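You operate a simulated robot arm through the tools that you are given. There is no shell and no other tool. Be economical: measure what you need, move in short steps, check, and stop when the job is done.

You are at the controls of a simulated robot arm. One attempt, no reset.

Task
Try yellow on the grey speaker, then the black speaker, then both.
Fine: unmute it first, use the purple knob, and pull its fader off at the end.

Only the result counts: the job must be done as asked and must still hold three seconds after the hand-in. Knocking over, shifting, dropping, spilling or breaking anything else fails it.

Robot
A 7-joint arm with a two-finger parallel gripper, fixed in place. Base frame: the origin is at the foot of the arm, x ahead of it, y to its left, z up. Readings come in m, rad, newtons and seconds.
With the tool pointing down near the work surface it reaches from about 0.12 to 0.66 m from the base axis. Its first joint turns from -1.152 to 1.152 rad. Payload 2.4 kg.
The tool frame sits at the grasp point between the pads (the TCP): z along the fingers, y along the line on which they close. The tips reach 0.03 m beyond it. Largest opening 0.094 m; finger width 0.028, thickness 0.01; the body of the gripper, 0.05 by 0.096 m, starts 0.055 m behind the TCP.
Orientation is told as [roll, pitch, yaw] about the base's x, y, z axes, in that order, counted from this pose: with the fingers straight down and closing along the base's y, the tool's x points along the base's -x, its y along +y and its z along -z.

Tools
- The arm moves only by the tool nudge_tool. Its argument "steps" is a list of rows, each an object of numbers (a shift or turn left out is 0, a gripper value left out holds the last): "wx", "wy", "wz": the turn, a rotation vector about the base's x, y, z in rad; "dx", "dy", "dz": the shift along the base's x, y, z in m; "fingers": the opening, from 0 (shut) to 1 (fully open). In form: [{"wx": .., "wy": .., "wz": .., "dx": .., "dy": .., "dz": .., "fingers": ..}, ...]. A call has 1 to 10 rows; each row is the pose to reach, as a shift and turn from the pose commanded when the call began. Each row takes 0.2 s and may step no farther than 0.05 m and 0.15 rad from the row before; otherwise, or with a gripper value out of range, the whole call is refused. Where a pose cannot be reached the arm comes as near as it can. A force on the tool above 60 N (or 10 N above the force at the start of the call, whichever is more), or a blocked arm, ends the call early, and 0.2 s more pass. The fingers move at their own pace (about 0.153 m/s each) and stop on an object; they squeeze with about 35 N. The grip force told is the motor's: it shows also when the fingers shut on nothing. Time passes only in rows, and 0.2 s behind the last, so rows that repeat a pose let the fingers close. The reply holds the time, the measured pose of the TCP, the force on the tool along the base axes, the opening and the grip force, in the units named above and with some noise, and new pictures: "show" is both (left out), scene, wrist or none.
- Cameras (640 x 400 px; columns grow to the right, rows downward): "scene" is fixed at [0.0419, 0.4926, 1.4196]; the picture's right is [-0.61, -0.79, 0.00], its down [-0.62, 0.47, -0.63] and it looks along [0.50, -0.38, -0.78] (base axes); focal length 297 px, centre (320, 200). "wrist" rides on the gripper at [-0.037, 0, -0.058] in the tool frame; the picture's right is [0.00, -1.00, 0.00], its down [0.97, 0.00, -0.24] and it looks along [0.24, 0.00, 0.97] (tool axes); focal length 218 px, centre (320, 200). There is no depth. A picture from a camera that has moved, and an enlarged one, comes with that camera's place and axes in the base frame and with its lens.
- close_up(camera, box): a new picture of the part [left, top, right, bottom] of that camera's present view, enlarged. No time passes.
- close_job(): hands the job in; it is judged then, once.

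Go step by step. Nothing tells you positions but the pictures and the camera data: compare them with the known pose of the tool, close in by small moves and look again before you grip or let go. The budget is 120 turns and 150 pictures, counting those below and the enlarged ones. Unless the task says otherwise, let go and move clear before handing in, and close with one line.

The tools are called after "Call:" as name(argument=value, ...) on one line, values as JSON. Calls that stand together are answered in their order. nudge_tool: Moves the arm, as the interface text tells. Its arguments: {"type":"object","properties":{"steps":{"type":"array","items":{"type":"object","properties":{"wx":{"type":"number"},"wy":{"type":"number"},"wz":{"type":"number"},"dx":{"type":"number"},"dy":{"type":"number"},"dz":{"type":"number"},"fingers":{"type":"number"}}}},"show":{"type":"string","enum":["both","scene","wrist","none"]}},"required":["steps"]} The other tools are called the same way: close_up (camera, box) takes an enlarged picture of a part of a camera's view; close_job () hands the job in.

At the start:

```text
time: 0.0
eef_pos: [0.2682, 0.3218, 1.1387]
ee_rot: [0.001, -0.001, 0.0]
force: [-0.4, 0.6, -0.8]
finger_gap: 0.0941
grip_force: 0.0
```

scene: 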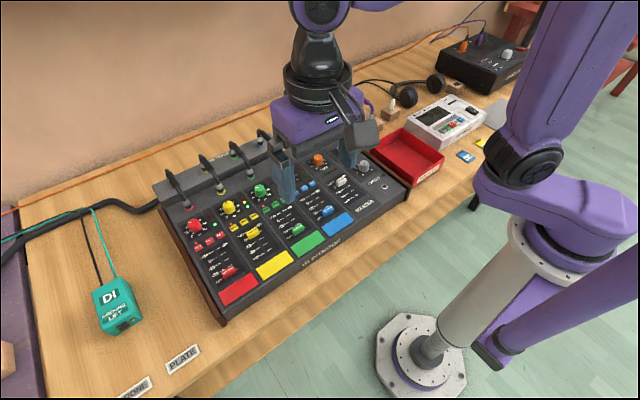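
wrist: 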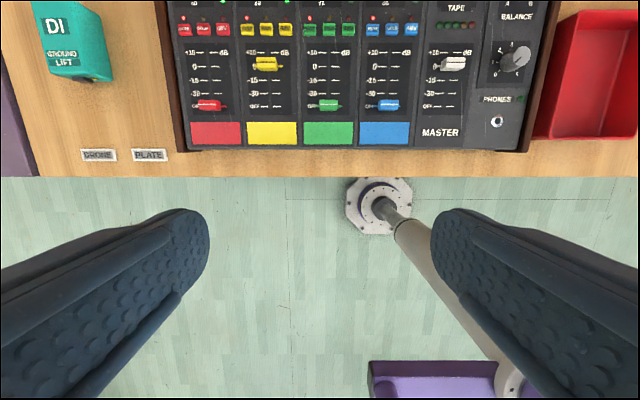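

I see a mixer with four coloured channels on a table, a DI box, a red tray and other devices. I'll look closer at the mixer and the surroundings first.

Call:
close_up(camera="scene", box=[150, 120, 410, 330])

Call:
close_up(camera="scene", box=[350, 10, 550, 190])

Call:
close_up(camera="wrist", box=[170, 0, 550, 160])

```text
1.90 times, centred on (280, 225) of scene
camera zoom: at [0.0419, 0.4926, 1.4196], right [-0.61, -0.79, 0.0], down [-0.62, 0.47, -0.63], along [0.5, -0.38, -0.78], focal length 566 px, centre (396, 152)
```

zoom: 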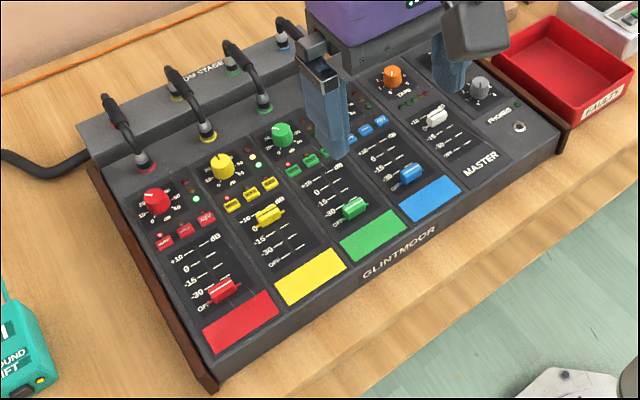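

```text
2.22 times, centred on (450, 100) of scene
camera zoom: at [0.0419, 0.4926, 1.4196], right [-0.61, -0.79, 0.0], down [-0.62, 0.47, -0.63], along [0.5, -0.38, -0.78], focal length 661 px, centre (31, 422)
```

zoom: 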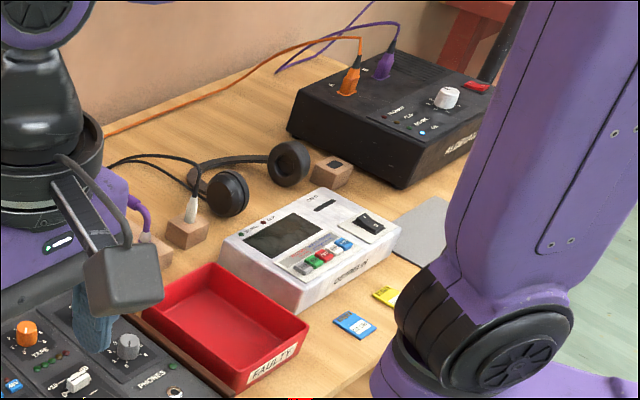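

```text
1.68 times, centred on (360, 80) of wrist
camera zoom: at [0.3062, 0.3217, 1.1976], right [0.0, -1.0, 0.0], down [-0.97, 0.0, 0.24], along [-0.24, 0.0, -0.97], focal length 368 px, centre (253, 402)
```

zoom: 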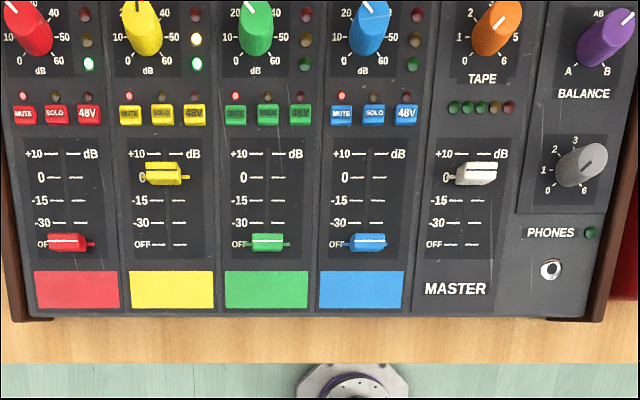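

The purple knob is BALANCE (A / AB / B), and the amplifier has orange = A and purple = B. I need to follow those cables to see which speaker is which, so I'll tilt the wrist camera to the left.

Call:
nudge_tool(steps=[{"wx": 0.15}, {"wx": 0.3}, {"wx": 0.45}, {"wx": 0.6}, {"wx": 0.75}, {"wx": 0.9}, {"wx": 1.05}])

```text
time: 1.6
eef_pos: [0.2682, 0.3223, 1.1397]
ee_rot: [1.051, 0.0, -0.003]
force: [-0.6, 0.3, 0.5]
finger_gap: 0.094
grip_force: 0.1
camera wrist: at [0.3064, 0.271, 1.1685], right [0.0, -0.5, -0.87], down [-0.97, -0.21, 0.12], along [-0.24, 0.84, -0.48], focal length 218 px, centre (320, 200)
```

scene: 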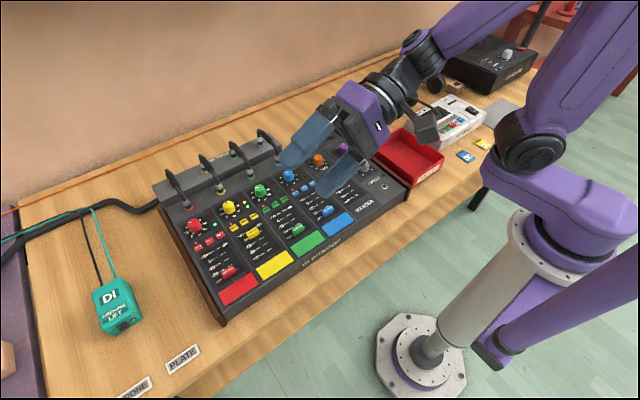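
wrist: 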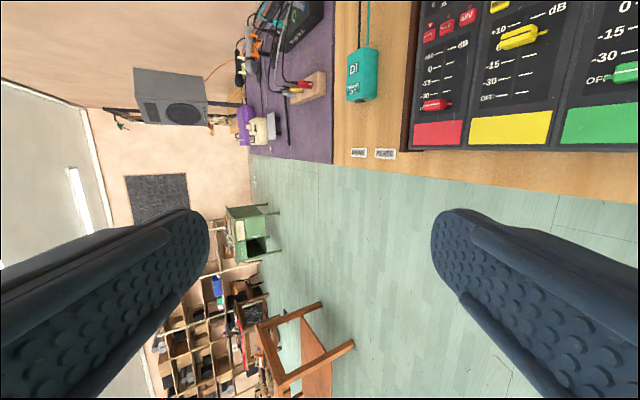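

A grey speaker hangs on the left, with an orange wire near it. I'll zoom in on it.

Call:
close_up(camera="wrist", box=[90, 0, 350, 160])

Call:
close_up(camera="scene", box=[430, 0, 580, 100])

Call:
nudge_tool(steps=[{"wx": -0.15}, {"wx": -0.3}, {"wx": -0.45}, {"wx": -0.6}, {"wx": -0.75}, {"wx": -0.9}, {"wx": -1.05}], show="none")

```text
2.46 times, centred on (220, 80) of wrist
camera zoom: at [0.3064, 0.271, 1.1685], right [0.0, -0.5, -0.87], down [-0.97, -0.21, 0.12], along [-0.24, 0.84, -0.48], focal length 537 px, centre (566, 495)
```

zoom: 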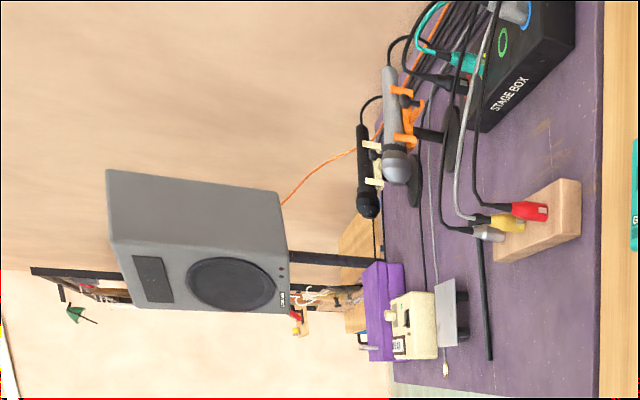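

```text
4.00 times, centred on (505, 50) of scene
camera zoom: at [0.0419, 0.4926, 1.4196], right [-0.61, -0.79, 0.0], down [-0.62, 0.47, -0.63], along [0.5, -0.38, -0.78], focal length 1189 px, centre (-420, 800)
```

zoom: 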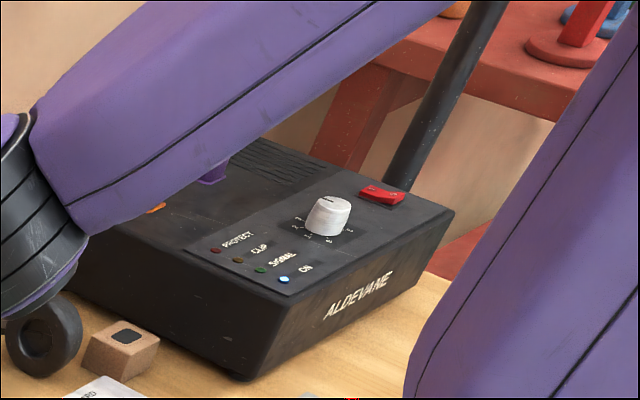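

```text
time: 3.2
eef_pos: [0.2678, 0.321, 1.1397]
ee_rot: [-0.002, -0.001, -0.001]
force: [-0.4, -0.2, 0.0]
finger_gap: 0.094
grip_force: 0.1
```

The orange cable runs to the grey speaker. Now I'll move right to read the amplifier's socket labels and find the black speaker.

Call:
nudge_tool(steps=[{"dy": -0.045}, {"dy": -0.09}, {"dy": -0.135}, {"dy": -0.18}, {"dy": -0.225}, {"dy": -0.27, "wx": -0.1}, {"dy": -0.315, "wx": -0.25}, {"dy": -0.36, "wx": -0.4}, {"dy": -0.4, "wx": -0.55}, {"dy": -0.44, "wx": -0.7}], show="wrist")

```text
time: 5.4
eef_pos: [0.2692, -0.1175, 1.1385]
ee_rot: [-0.703, 0.001, 0.001]
force: [0.6, -0.4, 0.3]
finger_gap: 0.0939
grip_force: 0.1
camera wrist: at [0.3061, -0.0805, 1.1835], right [0.0, -0.76, 0.65], down [-0.97, 0.15, 0.18], along [-0.24, -0.63, -0.74], focal length 218 px, centre (320, 200)
```

wrist: 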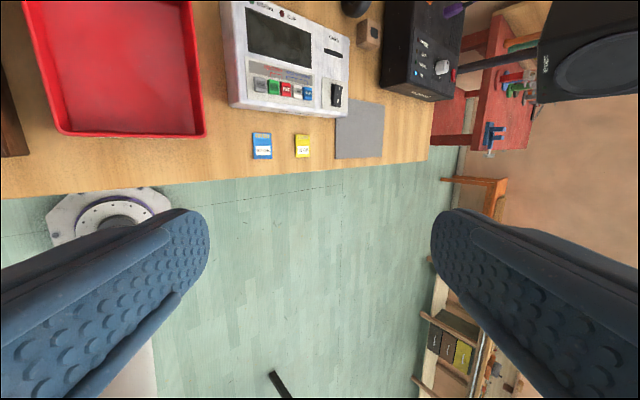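

The black speaker is at the right. I'll tilt forward to see the amp sockets.

Call:
nudge_tool(steps=[{"wy": -0.15}, {"wy": -0.3}, {"wy": -0.45}, {"wy": -0.6}, {"wy": -0.7}], show="wrist")

```text
time: 6.6
eef_pos: [0.2672, -0.1204, 1.1405]
ee_rot: [-0.699, -0.701, -0.015]
force: [-0.8, 4.4, 0.1]
finger_gap: 0.094
grip_force: 0.1
camera wrist: at [0.2693, -0.0831, 1.1974], right [-0.43, -0.76, 0.49], down [-0.86, 0.17, -0.49], along [0.29, -0.63, -0.72], focal length 218 px, centre (320, 200)
```

wrist: 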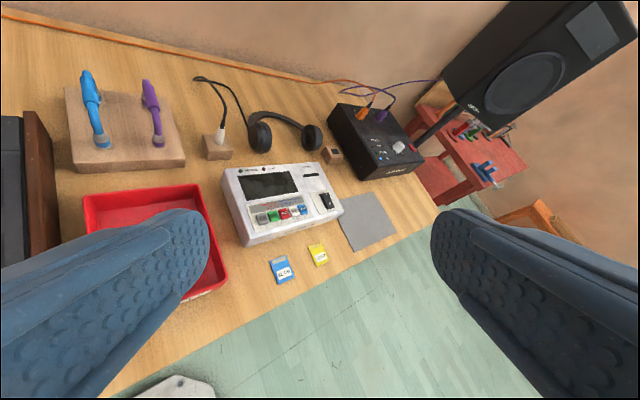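

Call:
close_up(camera="wrist", box=[325, 75, 445, 185])

Call:
close_up(camera="wrist", box=[345, 85, 405, 125])

Call:
close_up(camera="scene", box=[150, 120, 410, 330])

```text
3.64 times, centred on (385, 130) of wrist
camera zoom: at [0.2693, -0.0831, 1.1974], right [-0.43, -0.76, 0.49], down [-0.86, 0.17, -0.49], along [0.29, -0.63, -0.72], focal length 794 px, centre (84, 454)
```

zoom: 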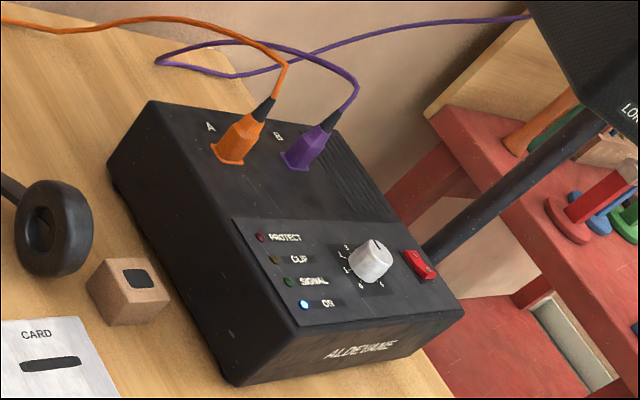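

```text
10.00 times, centred on (375, 105) of wrist
camera zoom: at [0.2693, -0.0831, 1.1974], right [-0.43, -0.76, 0.49], down [-0.86, 0.17, -0.49], along [0.29, -0.63, -0.72], focal length 2183 px, centre (-230, 1150)
```

zoom: 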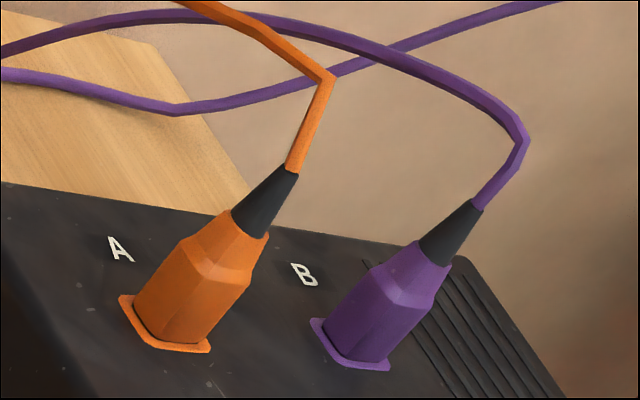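

```text
1.90 times, centred on (280, 225) of scene
camera zoom: at [0.0419, 0.4928, 1.4196], right [-0.61, -0.79, 0.0], down [-0.62, 0.47, -0.63], along [0.5, -0.38, -0.78], focal length 566 px, centre (396, 152)
```

zoom: 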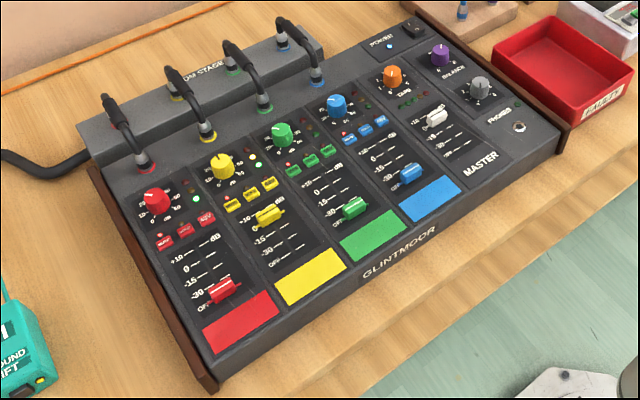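

A (orange) feeds the grey speaker and B (purple) the black one, so the knob goes A, then B, then AB. I'll straighten the tool first.

Call:
nudge_tool(steps=[{"wy": 0.15}, {"wy": 0.3}, {"wy": 0.45}, {"wy": 0.6}, {"wy": 0.7}], show="none")

Call:
nudge_tool(steps=[{"wx": 0.15, "dx": 0.03, "dy": 0.02}, {"wx": 0.3, "dx": 0.06, "dy": 0.04}, {"wx": 0.45, "dx": 0.09, "dy": 0.06}, {"wx": 0.6, "dx": 0.12, "dy": 0.08}, {"wx": 0.7, "dx": 0.15, "dy": 0.11}, {"wx": 0.7, "dx": 0.18, "dy": 0.12, "dz": -0.02}, {"wx": 0.7, "dx": 0.21, "dy": 0.12, "dz": -0.05}, {"wx": 0.7, "dx": 0.23, "dy": 0.12, "dz": -0.08}, {"wx": 0.7, "dx": 0.25, "dy": 0.12, "dz": -0.11}, {"wx": 0.7, "dx": 0.25, "dy": 0.12, "dz": -0.14}])

```text
time: 7.8
eef_pos: [0.2696, -0.1164, 1.1388]
ee_rot: [-0.698, 0.003, 0.001]
force: [0.3, 0.4, 0.5]
finger_gap: 0.0941
grip_force: 0.0
```

```text
time: 10.0
eef_pos: [0.5183, 0.0021, 1.0014]
ee_rot: [0.0, -0.001, 0.001]
force: [0.4, -0.1, 0.7]
finger_gap: 0.0942
grip_force: 0.1
camera wrist: at [0.5569, 0.0011, 1.0588], right [0.0, -1.0, 0.0], down [-0.97, 0.0, 0.24], along [-0.24, 0.0, -0.97], focal length 218 px, centre (320, 200)
```

scene: 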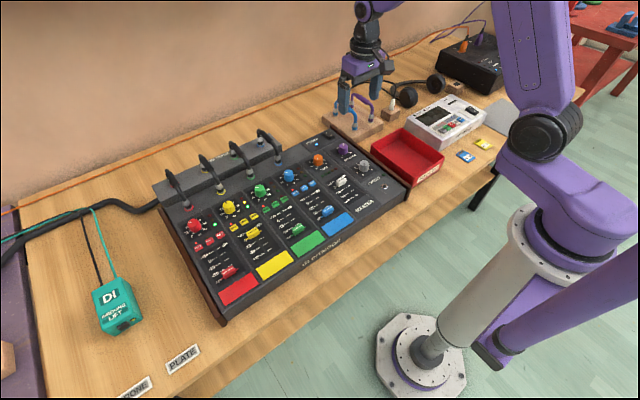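
wrist: 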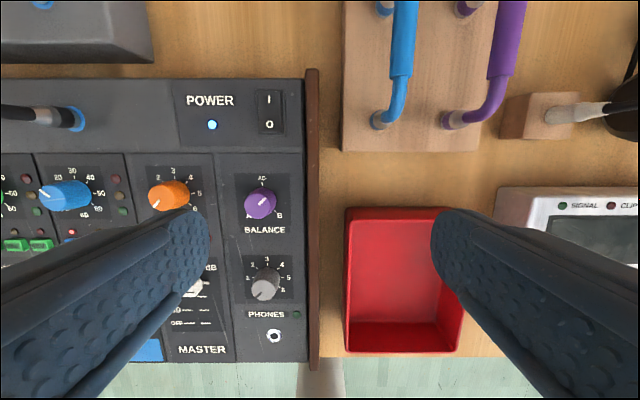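

The knob sits near (0.50, 0.06, ~0.85) by triangulation. I'll move over it and zoom in.

Call:
nudge_tool(steps=[{"dx": -0.015, "dy": 0.03, "dz": 0}, {"dx": -0.015, "dy": 0.057, "dz": -0.01}], show="wrist")

Call:
close_up(camera="wrist", box=[220, 130, 420, 290])

```text
time: 10.6
eef_pos: [0.5046, 0.0578, 0.9888]
ee_rot: [-0.001, 0.0, -0.002]
force: [0.3, 0.4, 0.5]
finger_gap: 0.0941
grip_force: 0.0
camera wrist: at [0.5418, 0.0572, 1.0478], right [0.0, -1.0, 0.0], down [-0.97, 0.0, 0.24], along [-0.24, 0.0, -0.97], focal length 218 px, centre (320, 200)
```

wrist: 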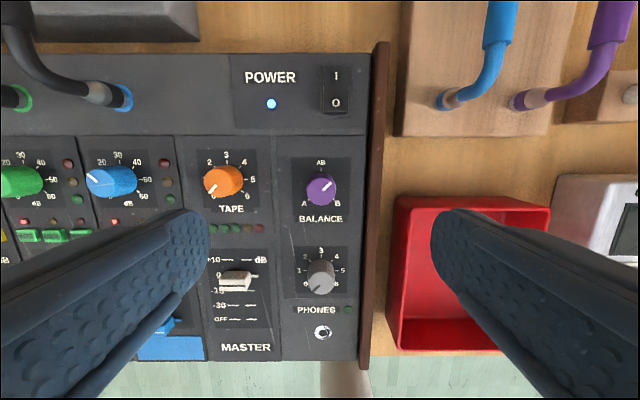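

```text
2.50 times, centred on (320, 210) of wrist
camera zoom: at [0.5418, 0.0572, 1.0478], right [0.0, -1.0, 0.0], down [-0.97, 0.0, 0.24], along [-0.24, 0.0, -0.97], focal length 546 px, centre (320, 175)
```

zoom: 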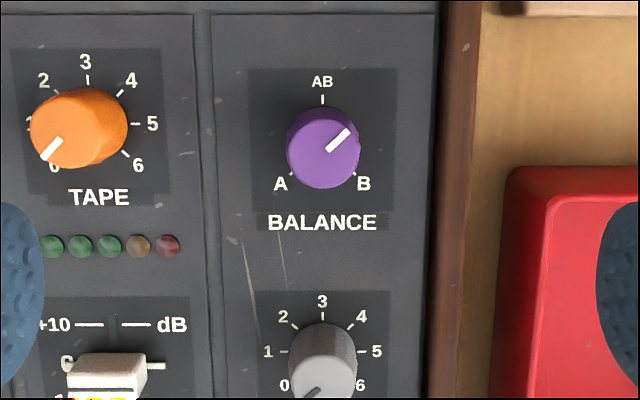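

Purple knob at about (0.505, 0.057, 0.858), currently pointing between AB and B. First job is the yellow mute button, estimated at (0.46, 0.42); I'll move above it.

Call:
nudge_tool(steps=[{"dx": -0.01, "dy": 0.045}, {"dx": -0.02, "dy": 0.09}, {"dx": -0.03, "dy": 0.135}, {"dx": -0.04, "dy": 0.18}, {"dx": -0.05, "dy": 0.225, "fingers": 0}, {"dx": -0.05, "dy": 0.27}, {"dx": -0.05, "dy": 0.315}, {"dx": -0.05, "dy": 0.36}, {"dx": -0.05, "dy": 0.363}], show="both")

Call:
close_up(camera="wrist", box=[220, 100, 420, 300])

```text
time: 12.6
eef_pos: [0.4516, 0.4224, 0.9917]
ee_rot: [0.0, -0.002, 0.0]
force: [-0.6, 0.0, -0.2]
finger_gap: 0.0001
grip_force: 33.2
camera wrist: at [0.4895, 0.4224, 1.0501], right [0.0, -1.0, 0.0], down [-0.97, 0.0, 0.24], along [-0.24, 0.0, -0.97], focal length 218 px, centre (320, 200)
```

scene: 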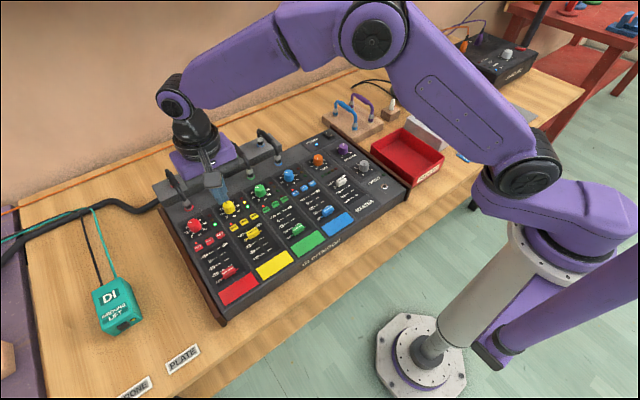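
wrist: 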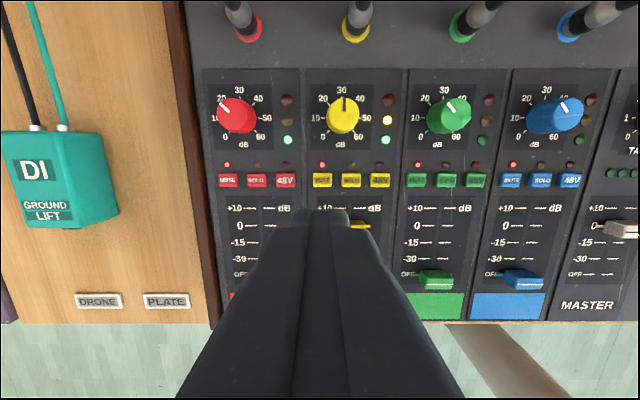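

```text
2.00 times, centred on (320, 200) of wrist
camera zoom: at [0.4895, 0.4224, 1.0501], right [0.0, -1.0, 0.0], down [-0.97, 0.0, 0.24], along [-0.24, 0.0, -0.97], focal length 436 px, centre (320, 200)
```

zoom: 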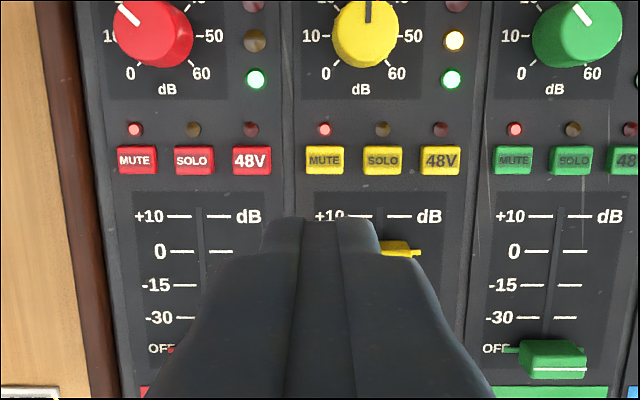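

The yellow mute LED is lit, and its button is at about (0.459, 0.420). I'll line up slightly low of it, so as to miss the LED, and descend.

Call:
nudge_tool(steps=[{"dx": 0.0035, "dy": -0.002, "dz": -0.03}, {"dx": 0.0035, "dy": -0.002, "dz": -0.06}, {"dx": 0.0035, "dy": -0.002, "dz": -0.08}, {"dx": 0.0035, "dy": -0.002, "dz": -0.09}, {"dx": 0.0035, "dy": -0.002, "dz": -0.095}])

Call:
close_up(camera="wrist", box=[220, 130, 420, 290])

Call:
close_up(camera="scene", box=[180, 150, 300, 250])

```text
time: 13.8
eef_pos: [0.4568, 0.4201, 0.8941]
ee_rot: [0.0, -0.001, 0.0]
force: [-0.9, -0.4, -0.2]
finger_gap: 0.0
grip_force: 32.9
camera wrist: at [0.495, 0.4198, 0.9534], right [0.0, -1.0, 0.0], down [-0.97, 0.0, 0.24], along [-0.24, 0.0, -0.97], focal length 218 px, centre (320, 200)
```

scene: 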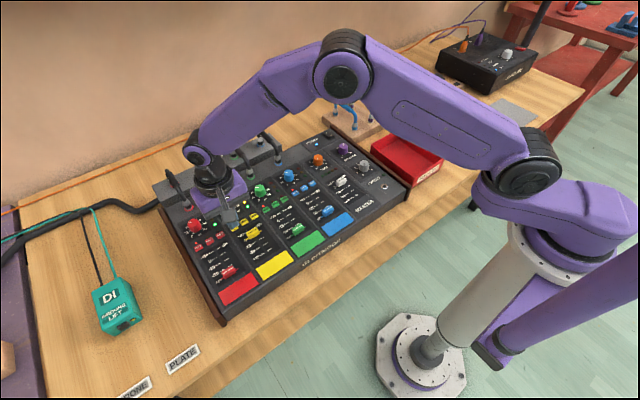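
wrist: 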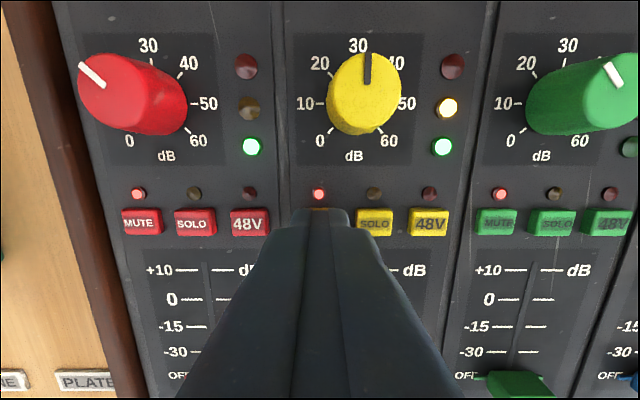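

```text
2.50 times, centred on (320, 210) of wrist
camera zoom: at [0.495, 0.4198, 0.9534], right [0.0, -1.0, 0.0], down [-0.97, 0.0, 0.24], along [-0.24, 0.0, -0.97], focal length 546 px, centre (320, 175)
```

zoom: 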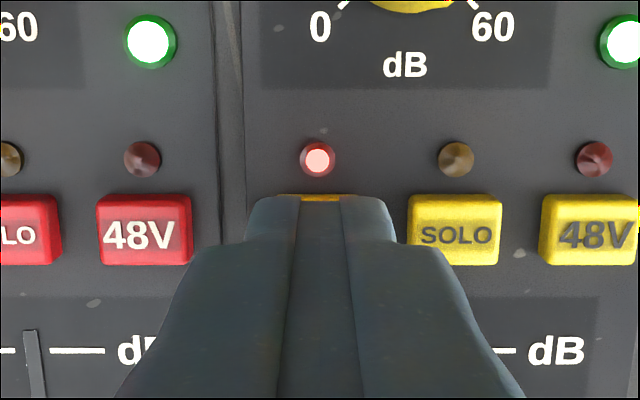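

```text
4.00 times, centred on (240, 200) of scene
camera zoom: at [0.0419, 0.4926, 1.4196], right [-0.61, -0.79, 0.0], down [-0.62, 0.47, -0.63], along [0.5, -0.38, -0.78], focal length 1189 px, centre (640, 200)
```

zoom: 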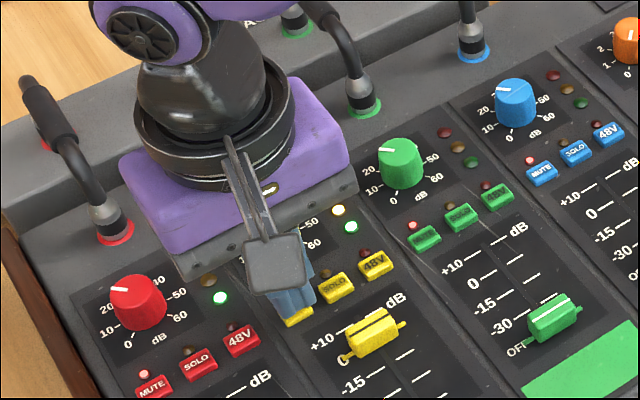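

The fingertips are just above the MUTE button. I'll press down in 2 mm steps.

Call:
nudge_tool(steps=[{"dz": -0.002}, {"dz": -0.004}, {"dz": -0.006}, {"dz": -0.008}], show="wrist")

```text
time: 14.8
eef_pos: [0.4564, 0.4215, 0.8868]
ee_rot: [0.002, -0.001, 0.0]
force: [0.2, 0.6, 2.0]
finger_gap: 0.0001
grip_force: 33.0
camera wrist: at [0.4944, 0.4199, 0.9444], right [0.0, -1.0, 0.0], down [-0.97, 0.0, 0.24], along [-0.24, 0.0, -0.97], focal length 218 px, centre (320, 200)
```

wrist: 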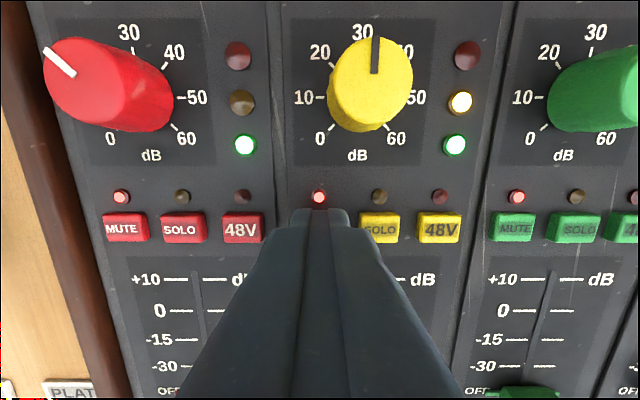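

Force is just starting to build (2 N). I'll go 1 mm at a time.

Call:
nudge_tool(steps=[{"dz": -0.001}, {"dz": -0.002}], show="wrist")

```text
time: 15.4
eef_pos: [0.457, 0.42, 0.884]
ee_rot: [0.001, 0.001, 0.001]
force: [0.3, -0.6, 1.8]
finger_gap: 0.0
grip_force: 33.2
camera wrist: at [0.4944, 0.42, 0.9427], right [0.0, -1.0, 0.0], down [-0.97, 0.0, 0.24], along [-0.24, 0.0, -0.97], focal length 218 px, centre (320, 200)
```

wrist: 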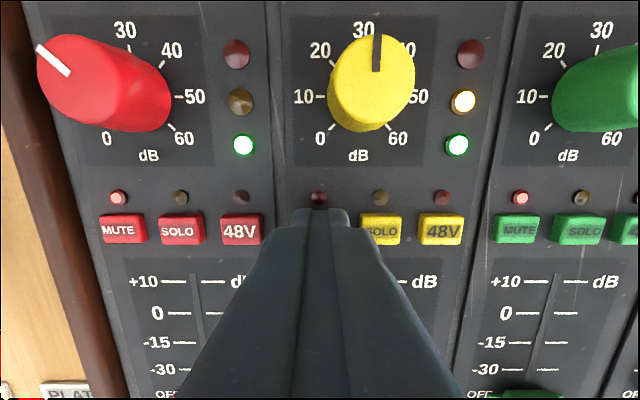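

The mute LED went off. I'll retreat straight up, check that it stays off, and then head to the purple knob.

Call:
nudge_tool(steps=[{"dz": 0.02}, {"dz": 0.06}, {"dz": 0.1}], show="wrist")

Call:
nudge_tool(steps=[{"dx": 0.01, "dy": -0.045, "fingers": 0.6}, {"dx": 0.02, "dy": -0.09}, {"dx": 0.03, "dy": -0.135}, {"dx": 0.04, "dy": -0.18}, {"dx": 0.048, "dy": -0.225}, {"dx": 0.048, "dy": -0.27}, {"dx": 0.048, "dy": -0.315}, {"dx": 0.048, "dy": -0.36}, {"dx": 0.048, "dy": -0.363, "dz": -0.03}], show="wrist")

Call:
close_up(camera="wrist", box=[220, 130, 420, 290])

```text
time: 16.2
eef_pos: [0.4568, 0.4195, 0.9863]
ee_rot: [0.001, 0.0, 0.0]
force: [-1.2, -0.4, 0.5]
finger_gap: 0.0
grip_force: 33.9
camera wrist: at [0.4948, 0.4187, 1.0446], right [0.0, -1.0, 0.0], down [-0.97, 0.0, 0.24], along [-0.24, 0.0, -0.97], focal length 218 px, centre (320, 200)
```

wrist: 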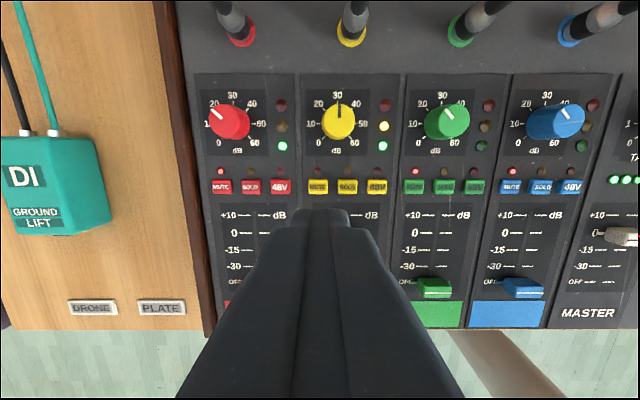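

```text
time: 18.2
eef_pos: [0.5043, 0.0571, 0.9546]
ee_rot: [-0.001, 0.0, 0.0]
force: [0.1, 0.7, 0.2]
finger_gap: 0.0564
grip_force: 0.1
camera wrist: at [0.5426, 0.0567, 1.0131], right [0.0, -1.0, 0.0], down [-0.97, 0.0, 0.24], along [-0.24, 0.0, -0.97], focal length 218 px, centre (320, 200)
```

wrist: 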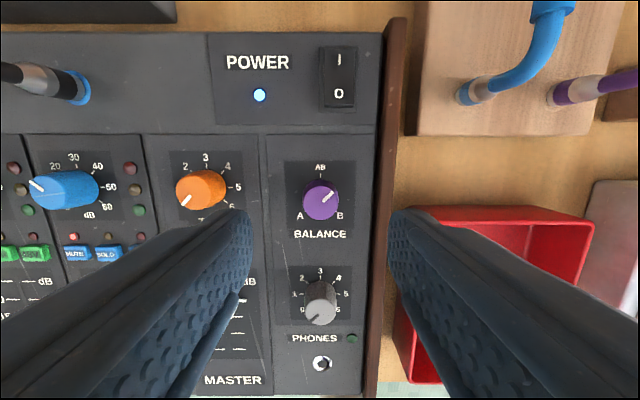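

```text
2.50 times, centred on (320, 210) of wrist
camera zoom: at [0.5426, 0.0567, 1.0131], right [0.0, -1.0, 0.0], down [-0.97, 0.0, 0.24], along [-0.24, 0.0, -0.97], focal length 546 px, centre (320, 175)
```

zoom: 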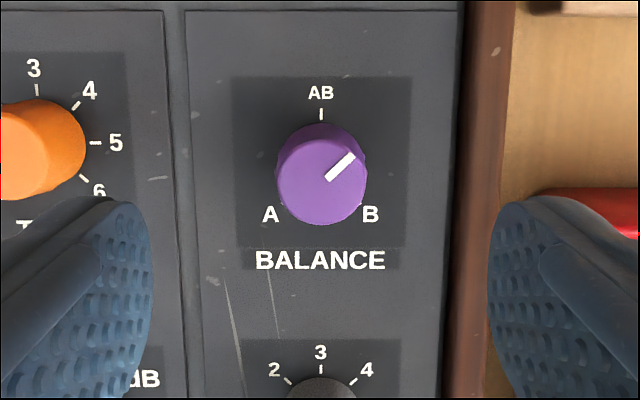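

The knob is centred between the fingers. To give a long turn counter-clockwise toward A, I'll first pre-turn the wrist clockwise while narrowing the opening.

Call:
nudge_tool(steps=[{"wz": -0.15, "fingers": 0.5}, {"wz": -0.3}, {"wz": -0.45}, {"wz": -0.6}, {"wz": -0.75}, {"wz": -0.9}, {"wz": -1.05}, {"wz": -1.2}, {"wz": -1.35}, {"wz": -1.5, "dx": 0.0005}], show="wrist")

Call:
close_up(camera="wrist", box=[220, 130, 420, 290])

```text
time: 20.4
eef_pos: [0.5044, 0.0582, 0.9543]
ee_rot: [0.0, -0.001, -1.502]
force: [-0.6, 0.4, 1.0]
finger_gap: 0.047
grip_force: 0.1
camera wrist: at [0.5087, 0.0203, 1.0127], right [-1.0, -0.07, 0.0], down [-0.07, 0.97, 0.24], along [-0.02, 0.24, -0.97], focal length 218 px, centre (320, 200)
```

wrist: 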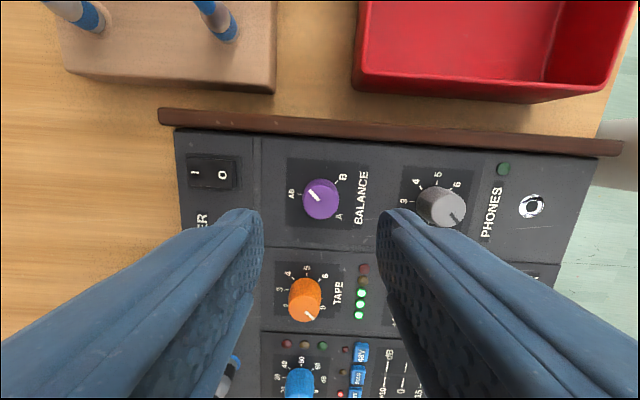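

```text
2.50 times, centred on (320, 210) of wrist
camera zoom: at [0.5087, 0.0203, 1.0127], right [-1.0, -0.07, 0.0], down [-0.07, 0.97, 0.24], along [-0.02, 0.24, -0.97], focal length 546 px, centre (320, 175)
```

zoom: 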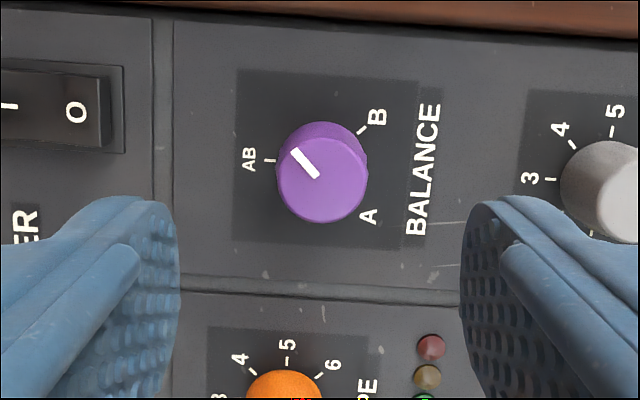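

The knob centre is at about (0.506, 0.0565), and the pose is good. I'll descend around the knob.

Call:
nudge_tool(steps=[{"dx": 0.001, "dy": -0.001, "dz": -0.02, "fingers": 0.44}, {"dx": 0.001, "dy": -0.001, "dz": -0.04}, {"dx": 0.001, "dy": -0.001, "dz": -0.05}, {"dx": 0.001, "dy": -0.001, "dz": -0.06}], show="wrist")

Call:
close_up(camera="scene", box=[290, 110, 410, 210])

```text
time: 21.4
eef_pos: [0.5071, 0.057, 0.894]
ee_rot: [0.001, 0.0, -1.499]
force: [0.2, 0.4, 0.2]
finger_gap: 0.0411
grip_force: 0.0
camera wrist: at [0.5091, 0.0194, 0.9519], right [-1.0, -0.07, 0.0], down [-0.07, 0.97, 0.24], along [-0.02, 0.24, -0.97], focal length 218 px, centre (320, 200)
```

wrist: 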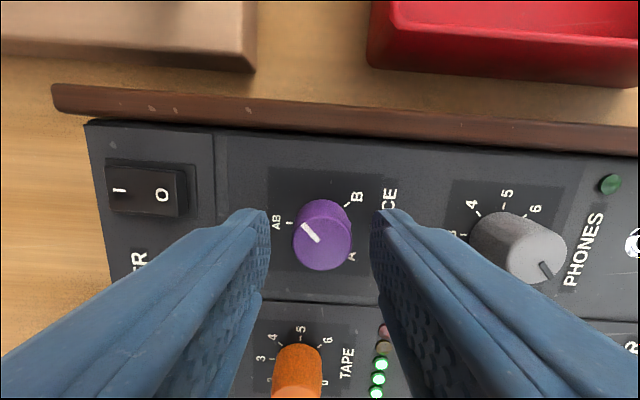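

```text
4.00 times, centred on (350, 160) of scene
camera zoom: at [0.0419, 0.4926, 1.4196], right [-0.61, -0.79, 0.0], down [-0.62, 0.47, -0.63], along [0.5, -0.38, -0.78], focal length 1189 px, centre (200, 360)
```

zoom: 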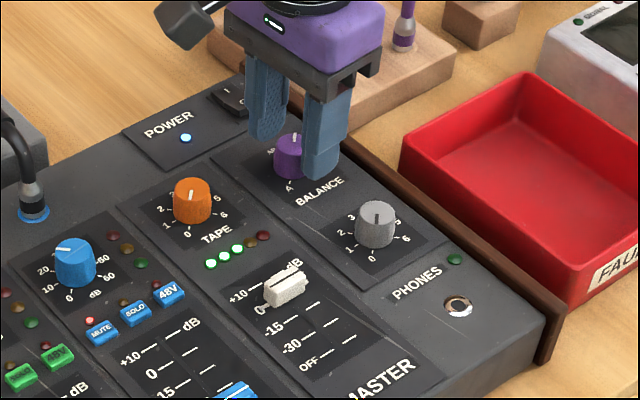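

The fingers straddle the knob. I'll lower 8 mm more and close.

Call:
nudge_tool(steps=[{"dz": -0.004, "dx": -0.0005}, {"dz": -0.008, "dx": -0.0005}, {"dz": -0.008, "dx": -0.0005, "fingers": 0.1}, {"dz": -0.008, "dx": -0.0005}, {"dz": -0.008, "dx": -0.0005}], show="wrist")

```text
time: 22.6
eef_pos: [0.5058, 0.0568, 0.8869]
ee_rot: [0.0, -0.002, -1.5]
force: [-2.8, -0.4, 2.6]
finger_gap: 0.0248
grip_force: 44.8
camera wrist: at [0.5084, 0.0195, 0.9443], right [-1.0, -0.07, 0.0], down [-0.07, 0.97, 0.24], along [-0.02, 0.24, -0.97], focal length 218 px, centre (320, 200)
```

wrist: 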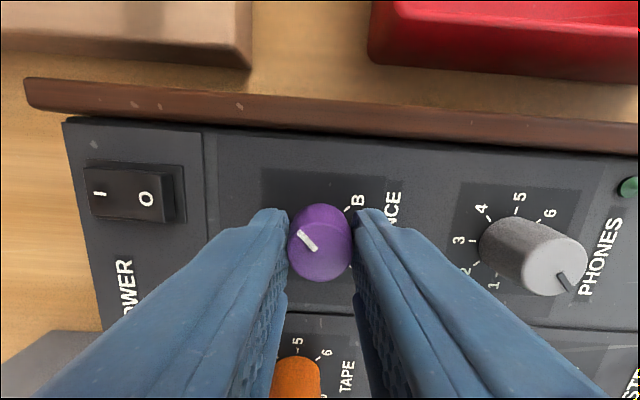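

It has a firm grip on the knob (25 mm). Now I'll turn counter-clockwise toward A.

Call:
nudge_tool(steps=[{"wz": 0.12}, {"wz": 0.24}, {"wz": 0.36}, {"wz": 0.48}, {"wz": 0.6}, {"wz": 0.72}, {"wz": 0.84}, {"wz": 0.96}, {"wz": 1.08}, {"wz": 1.2}], show="wrist")

```text
time: 24.8
eef_pos: [0.5047, 0.0569, 0.8862]
ee_rot: [0.001, 0.001, -0.297]
force: [-18.0, 3.9, 7.6]
finger_gap: 0.025
grip_force: 44.9
camera wrist: at [0.5415, 0.0454, 0.9443], right [-0.29, -0.96, 0.0], down [-0.93, 0.28, 0.24], along [-0.23, 0.07, -0.97], focal length 218 px, centre (320, 200)
```

wrist: 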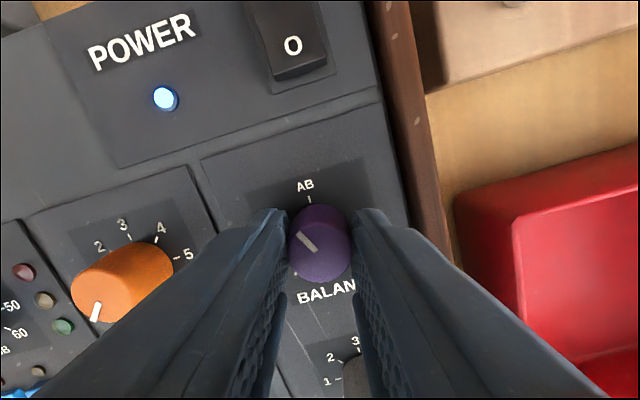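

The knob turns along. A sideways load of 18 N has built up in x, so I'll relax the centre slightly and carry on.

Call:
nudge_tool(steps=[{"wz": 0.1, "dx": -0.001}, {"wz": 0.22, "dx": -0.0015}, {"wz": 0.34, "dx": -0.0015}, {"wz": 0.46, "dx": -0.0015}, {"wz": 0.58, "dx": -0.0015}, {"wz": 0.7, "dx": -0.0015}, {"wz": 0.82, "dx": -0.0015}, {"wz": 0.94, "dx": -0.0015}], show="wrist")

```text
time: 26.6
eef_pos: [0.5055, 0.0575, 0.8865]
ee_rot: [0.0, -0.003, 0.644]
force: [8.0, 10.1, -22.6]
finger_gap: 0.025
grip_force: 44.6
camera wrist: at [0.5354, 0.0786, 0.9445], right [0.6, -0.8, 0.0], down [-0.78, -0.58, 0.24], along [-0.19, -0.14, -0.97], focal length 218 px, centre (320, 200)
```

wrist: 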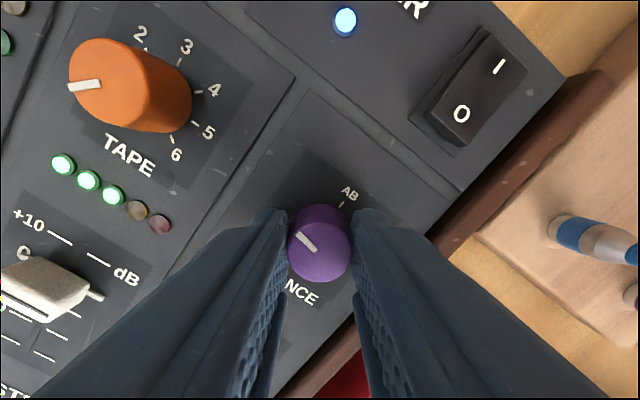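

The pointer is at about -77°, so A needs roughly 0.75 rad more. I'll continue with small load relief and check before the end.

Call:
nudge_tool(steps=[{"wz": 0.1, "dx": 0.0005, "dy": 0.0005, "dz": -0.001}, {"wz": 0.2, "dx": 0.0005, "dy": 0.0005, "dz": -0.001}, {"wz": 0.3, "dx": 0.0005, "dy": 0.0005, "dz": -0.001}, {"wz": 0.4, "dx": 0.0005, "dy": 0.0005, "dz": -0.001}, {"wz": 0.5, "dx": 0.0005, "dy": 0.0005, "dz": -0.001}, {"wz": 0.6, "dx": 0.0005, "dy": 0.0005, "dz": -0.001}], show="wrist")

Call:
close_up(camera="scene", box=[310, 120, 380, 180])

```text
time: 28.0
eef_pos: [0.5057, 0.057, 0.8863]
ee_rot: [-0.002, 0.0, 1.241]
force: [-6.3, 2.6, 34.8]
finger_gap: 0.0246
grip_force: 45.6
camera wrist: at [0.5176, 0.0916, 0.9445], right [0.95, -0.32, 0.0], down [-0.31, -0.92, 0.24], along [-0.08, -0.23, -0.97], focal length 218 px, centre (320, 200)
```

wrist: 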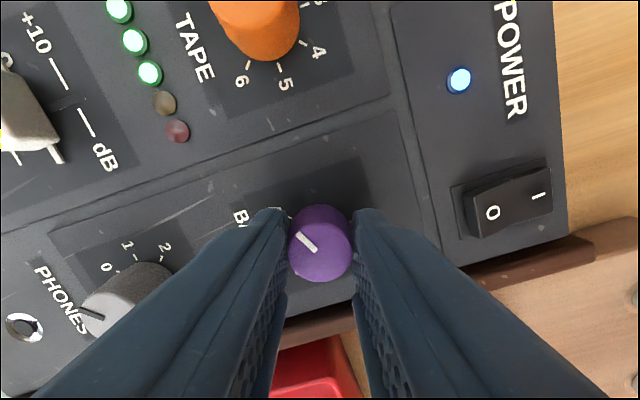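

```text
6.67 times, centred on (345, 150) of scene
camera zoom: at [0.0412, 0.4926, 1.4196], right [-0.61, -0.79, 0.0], down [-0.62, 0.47, -0.63], along [0.5, -0.38, -0.78], focal length 1982 px, centre (153, 533)
```

zoom: 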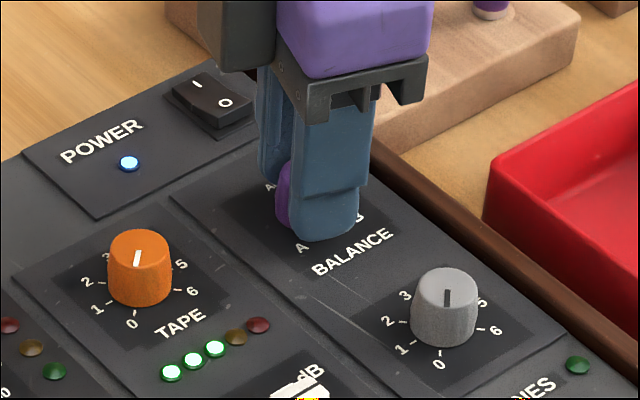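

Nearly at A. I'll turn a little more, then open and check.

Call:
nudge_tool(steps=[{"wz": 0.06, "dz": 0.0007}, {"wz": 0.12, "dz": 0.0007}, {"wz": 0.17, "dz": 0.0007}, {"wz": 0.17, "dz": 0.0007}], show="none")

Call:
nudge_tool(steps=[{"fingers": 0.44}, {}, {"dz": 0.03}, {"dz": 0.06}], show="wrist")

Call:
close_up(camera="wrist", box=[220, 130, 420, 290])

```text
time: 29.0
eef_pos: [0.5063, 0.0573, 0.8868]
ee_rot: [0.0, 0.001, 1.412]
force: [-7.2, 1.1, 30.0]
finger_gap: 0.0248
grip_force: 44.4
```

```text
time: 30.0
eef_pos: [0.504, 0.0568, 0.9456]
ee_rot: [0.0, 0.0, 1.41]
force: [0.2, 1.4, -1.1]
finger_gap: 0.0415
grip_force: 0.0
camera wrist: at [0.5108, 0.0923, 1.0043], right [0.99, -0.16, 0.0], down [-0.16, -0.96, 0.24], along [-0.04, -0.24, -0.97], focal length 218 px, centre (320, 200)
```

wrist: 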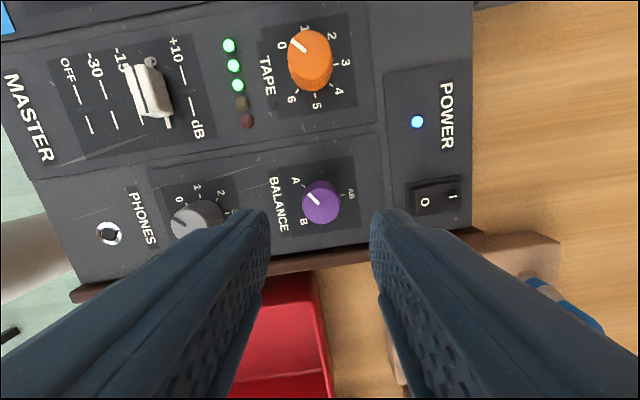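

```text
2.50 times, centred on (320, 210) of wrist
camera zoom: at [0.5108, 0.0923, 1.0043], right [0.99, -0.16, 0.0], down [-0.16, -0.96, 0.24], along [-0.04, -0.24, -0.97], focal length 546 px, centre (320, 175)
```

zoom: 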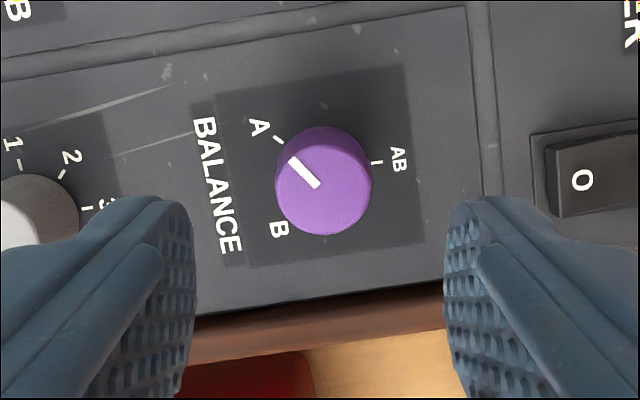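

The pointer is near A but about 10° short of the tick. I'll zoom tightly to measure.

Call:
close_up(camera="wrist", box=[280, 170, 370, 230])

```text
6.67 times, centred on (325, 200) of wrist
camera zoom: at [0.5108, 0.0923, 1.0043], right [0.99, -0.16, 0.0], down [-0.16, -0.96, 0.24], along [-0.04, -0.24, -0.97], focal length 1455 px, centre (287, 200)
```

zoom: 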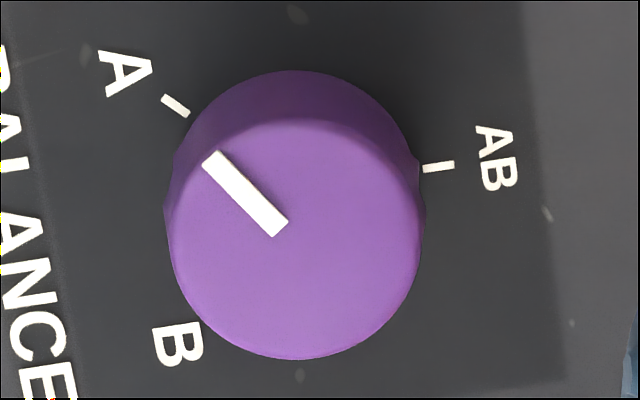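

The tick is at about 135° and the pointer at about 126°. I'll regrip and turn about 0.18 rad more.

Call:
nudge_tool(steps=[{"dx": 0.0015, "dz": -0.03}, {"dx": 0.0015, "dz": -0.05}, {"dx": 0.0015, "dz": -0.058}, {"dx": 0.0015, "dz": -0.058, "fingers": 0.1}, {"dx": 0.0015, "dz": -0.058}, {"dx": 0.0015, "dz": -0.058}, {"dx": 0.0015, "dz": -0.058, "wz": 0.07}, {"dx": 0.0015, "dz": -0.058, "wz": 0.14}, {"dx": 0.0015, "dz": -0.058, "wz": 0.19}, {"dx": 0.0015, "dz": -0.058, "wz": 0.19}], show="none")

Call:
nudge_tool(steps=[{"fingers": 0.44}, {}, {"dz": 0.03}, {"dz": 0.058}], show="wrist")

Call:
close_up(camera="wrist", box=[280, 170, 370, 230])

```text
time: 32.2
eef_pos: [0.5046, 0.0553, 0.8878]
ee_rot: [0.001, 0.001, 1.598]
force: [-10.2, -4.4, 2.6]
finger_gap: 0.0246
grip_force: 45.1
```

```text
time: 33.2
eef_pos: [0.5059, 0.0571, 0.9469]
ee_rot: [-0.001, 0.0, 1.601]
force: [-1.1, -0.3, 0.0]
finger_gap: 0.0415
grip_force: 0.1
camera wrist: at [0.5049, 0.0932, 1.005], right [1.0, 0.03, 0.0], down [0.03, -0.97, 0.24], along [0.01, -0.24, -0.97], focal length 218 px, centre (320, 200)
```

wrist: 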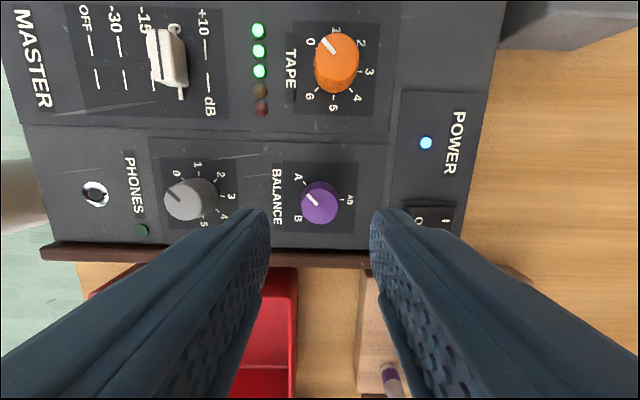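

```text
6.67 times, centred on (325, 200) of wrist
camera zoom: at [0.5049, 0.0932, 1.005], right [1.0, 0.03, 0.0], down [0.03, -0.97, 0.24], along [0.01, -0.24, -0.97], focal length 1455 px, centre (287, 200)
```

zoom: 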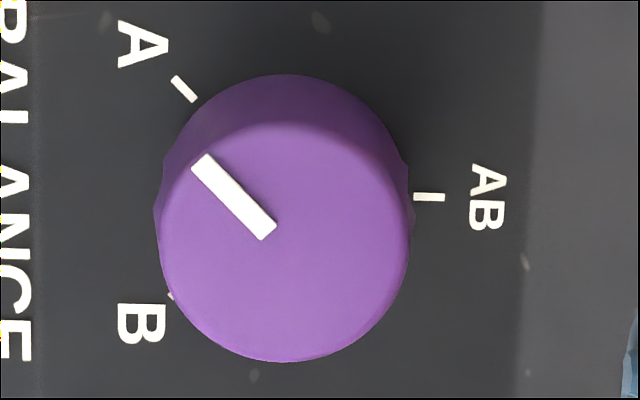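

The pointer is right on A (grey speaker). Now B, clockwise about 270° in two grips; I'll grip again and start turning.

Call:
nudge_tool(steps=[{"dz": -0.03}, {"dz": -0.05}, {"dz": -0.058}, {"dz": -0.058, "fingers": 0.1}, {"dz": -0.058}, {"dz": -0.058}, {"dz": -0.058, "wz": -0.12}, {"dz": -0.058, "wz": -0.26}, {"dz": -0.058, "wz": -0.4}, {"dz": -0.058, "wz": -0.54}], show="none")

Call:
nudge_tool(steps=[{"wz": -0.13}, {"wz": -0.26}, {"wz": -0.39}, {"wz": -0.52}, {"wz": -0.65}, {"wz": -0.78}], show="wrist")

```text
time: 35.4
eef_pos: [0.5044, 0.0572, 0.8884]
ee_rot: [0.001, 0.003, 1.056]
force: [-12.5, 3.9, -1.2]
finger_gap: 0.0244
grip_force: 44.7
```

```text
time: 36.8
eef_pos: [0.5066, 0.0584, 0.8884]
ee_rot: [0.001, 0.004, 0.277]
force: [-17.2, 6.4, -0.1]
finger_gap: 0.0244
grip_force: 45.2
camera wrist: at [0.5419, 0.0666, 0.9463], right [0.27, -0.96, 0.0], down [-0.93, -0.27, 0.24], along [-0.23, -0.07, -0.97], focal length 218 px, centre (320, 200)
```

wrist: 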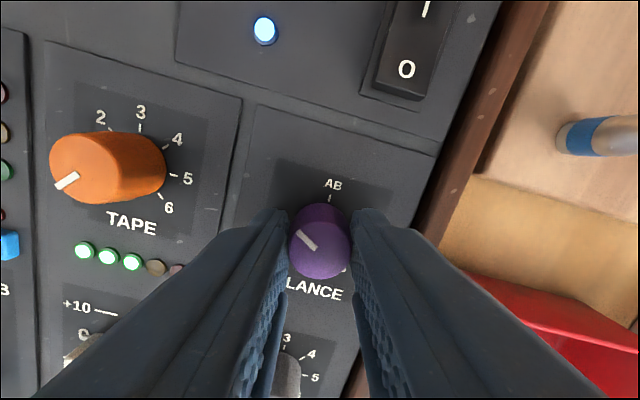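

It's turning with the knob. I'll keep going past AB without pausing there.

Call:
nudge_tool(steps=[{"wz": -0.14, "dx": -0.001}, {"wz": -0.28, "dx": -0.001}, {"wz": -0.42, "dx": -0.001}, {"wz": -0.56, "dx": -0.001}, {"wz": -0.7, "dx": -0.001}, {"wz": -0.84, "dx": -0.001}, {"wz": -0.98, "dx": -0.001}, {"wz": -1.12, "dx": -0.001}, {"wz": -1.26, "dx": -0.001}, {"wz": -1.4, "dx": -0.001}], show="none")

Call:
nudge_tool(steps=[{"wz": -0.12}, {"wz": -0.24}, {"wz": -0.36}, {"wz": -0.48}, {"wz": -0.6}], show="wrist")

```text
time: 39.0
eef_pos: [0.5052, 0.0553, 0.889]
ee_rot: [-0.002, 0.0, -1.124]
force: [-8.9, 2.0, 0.6]
finger_gap: 0.0246
grip_force: 45.4
```

```text
time: 40.2
eef_pos: [0.5053, 0.0581, 0.8884]
ee_rot: [-0.002, -0.001, -1.723]
force: [-14.8, -2.5, 7.1]
finger_gap: 0.0248
grip_force: 45.0
camera wrist: at [0.5002, 0.0193, 0.9465], right [-0.99, 0.15, 0.0], down [0.15, 0.96, 0.24], along [0.03, 0.24, -0.97], focal length 218 px, centre (320, 200)
```

wrist: 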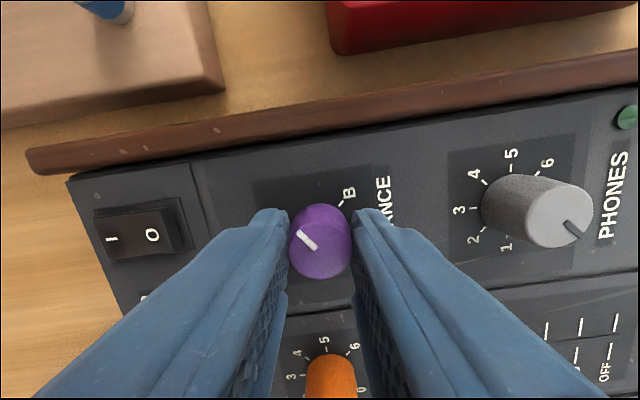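

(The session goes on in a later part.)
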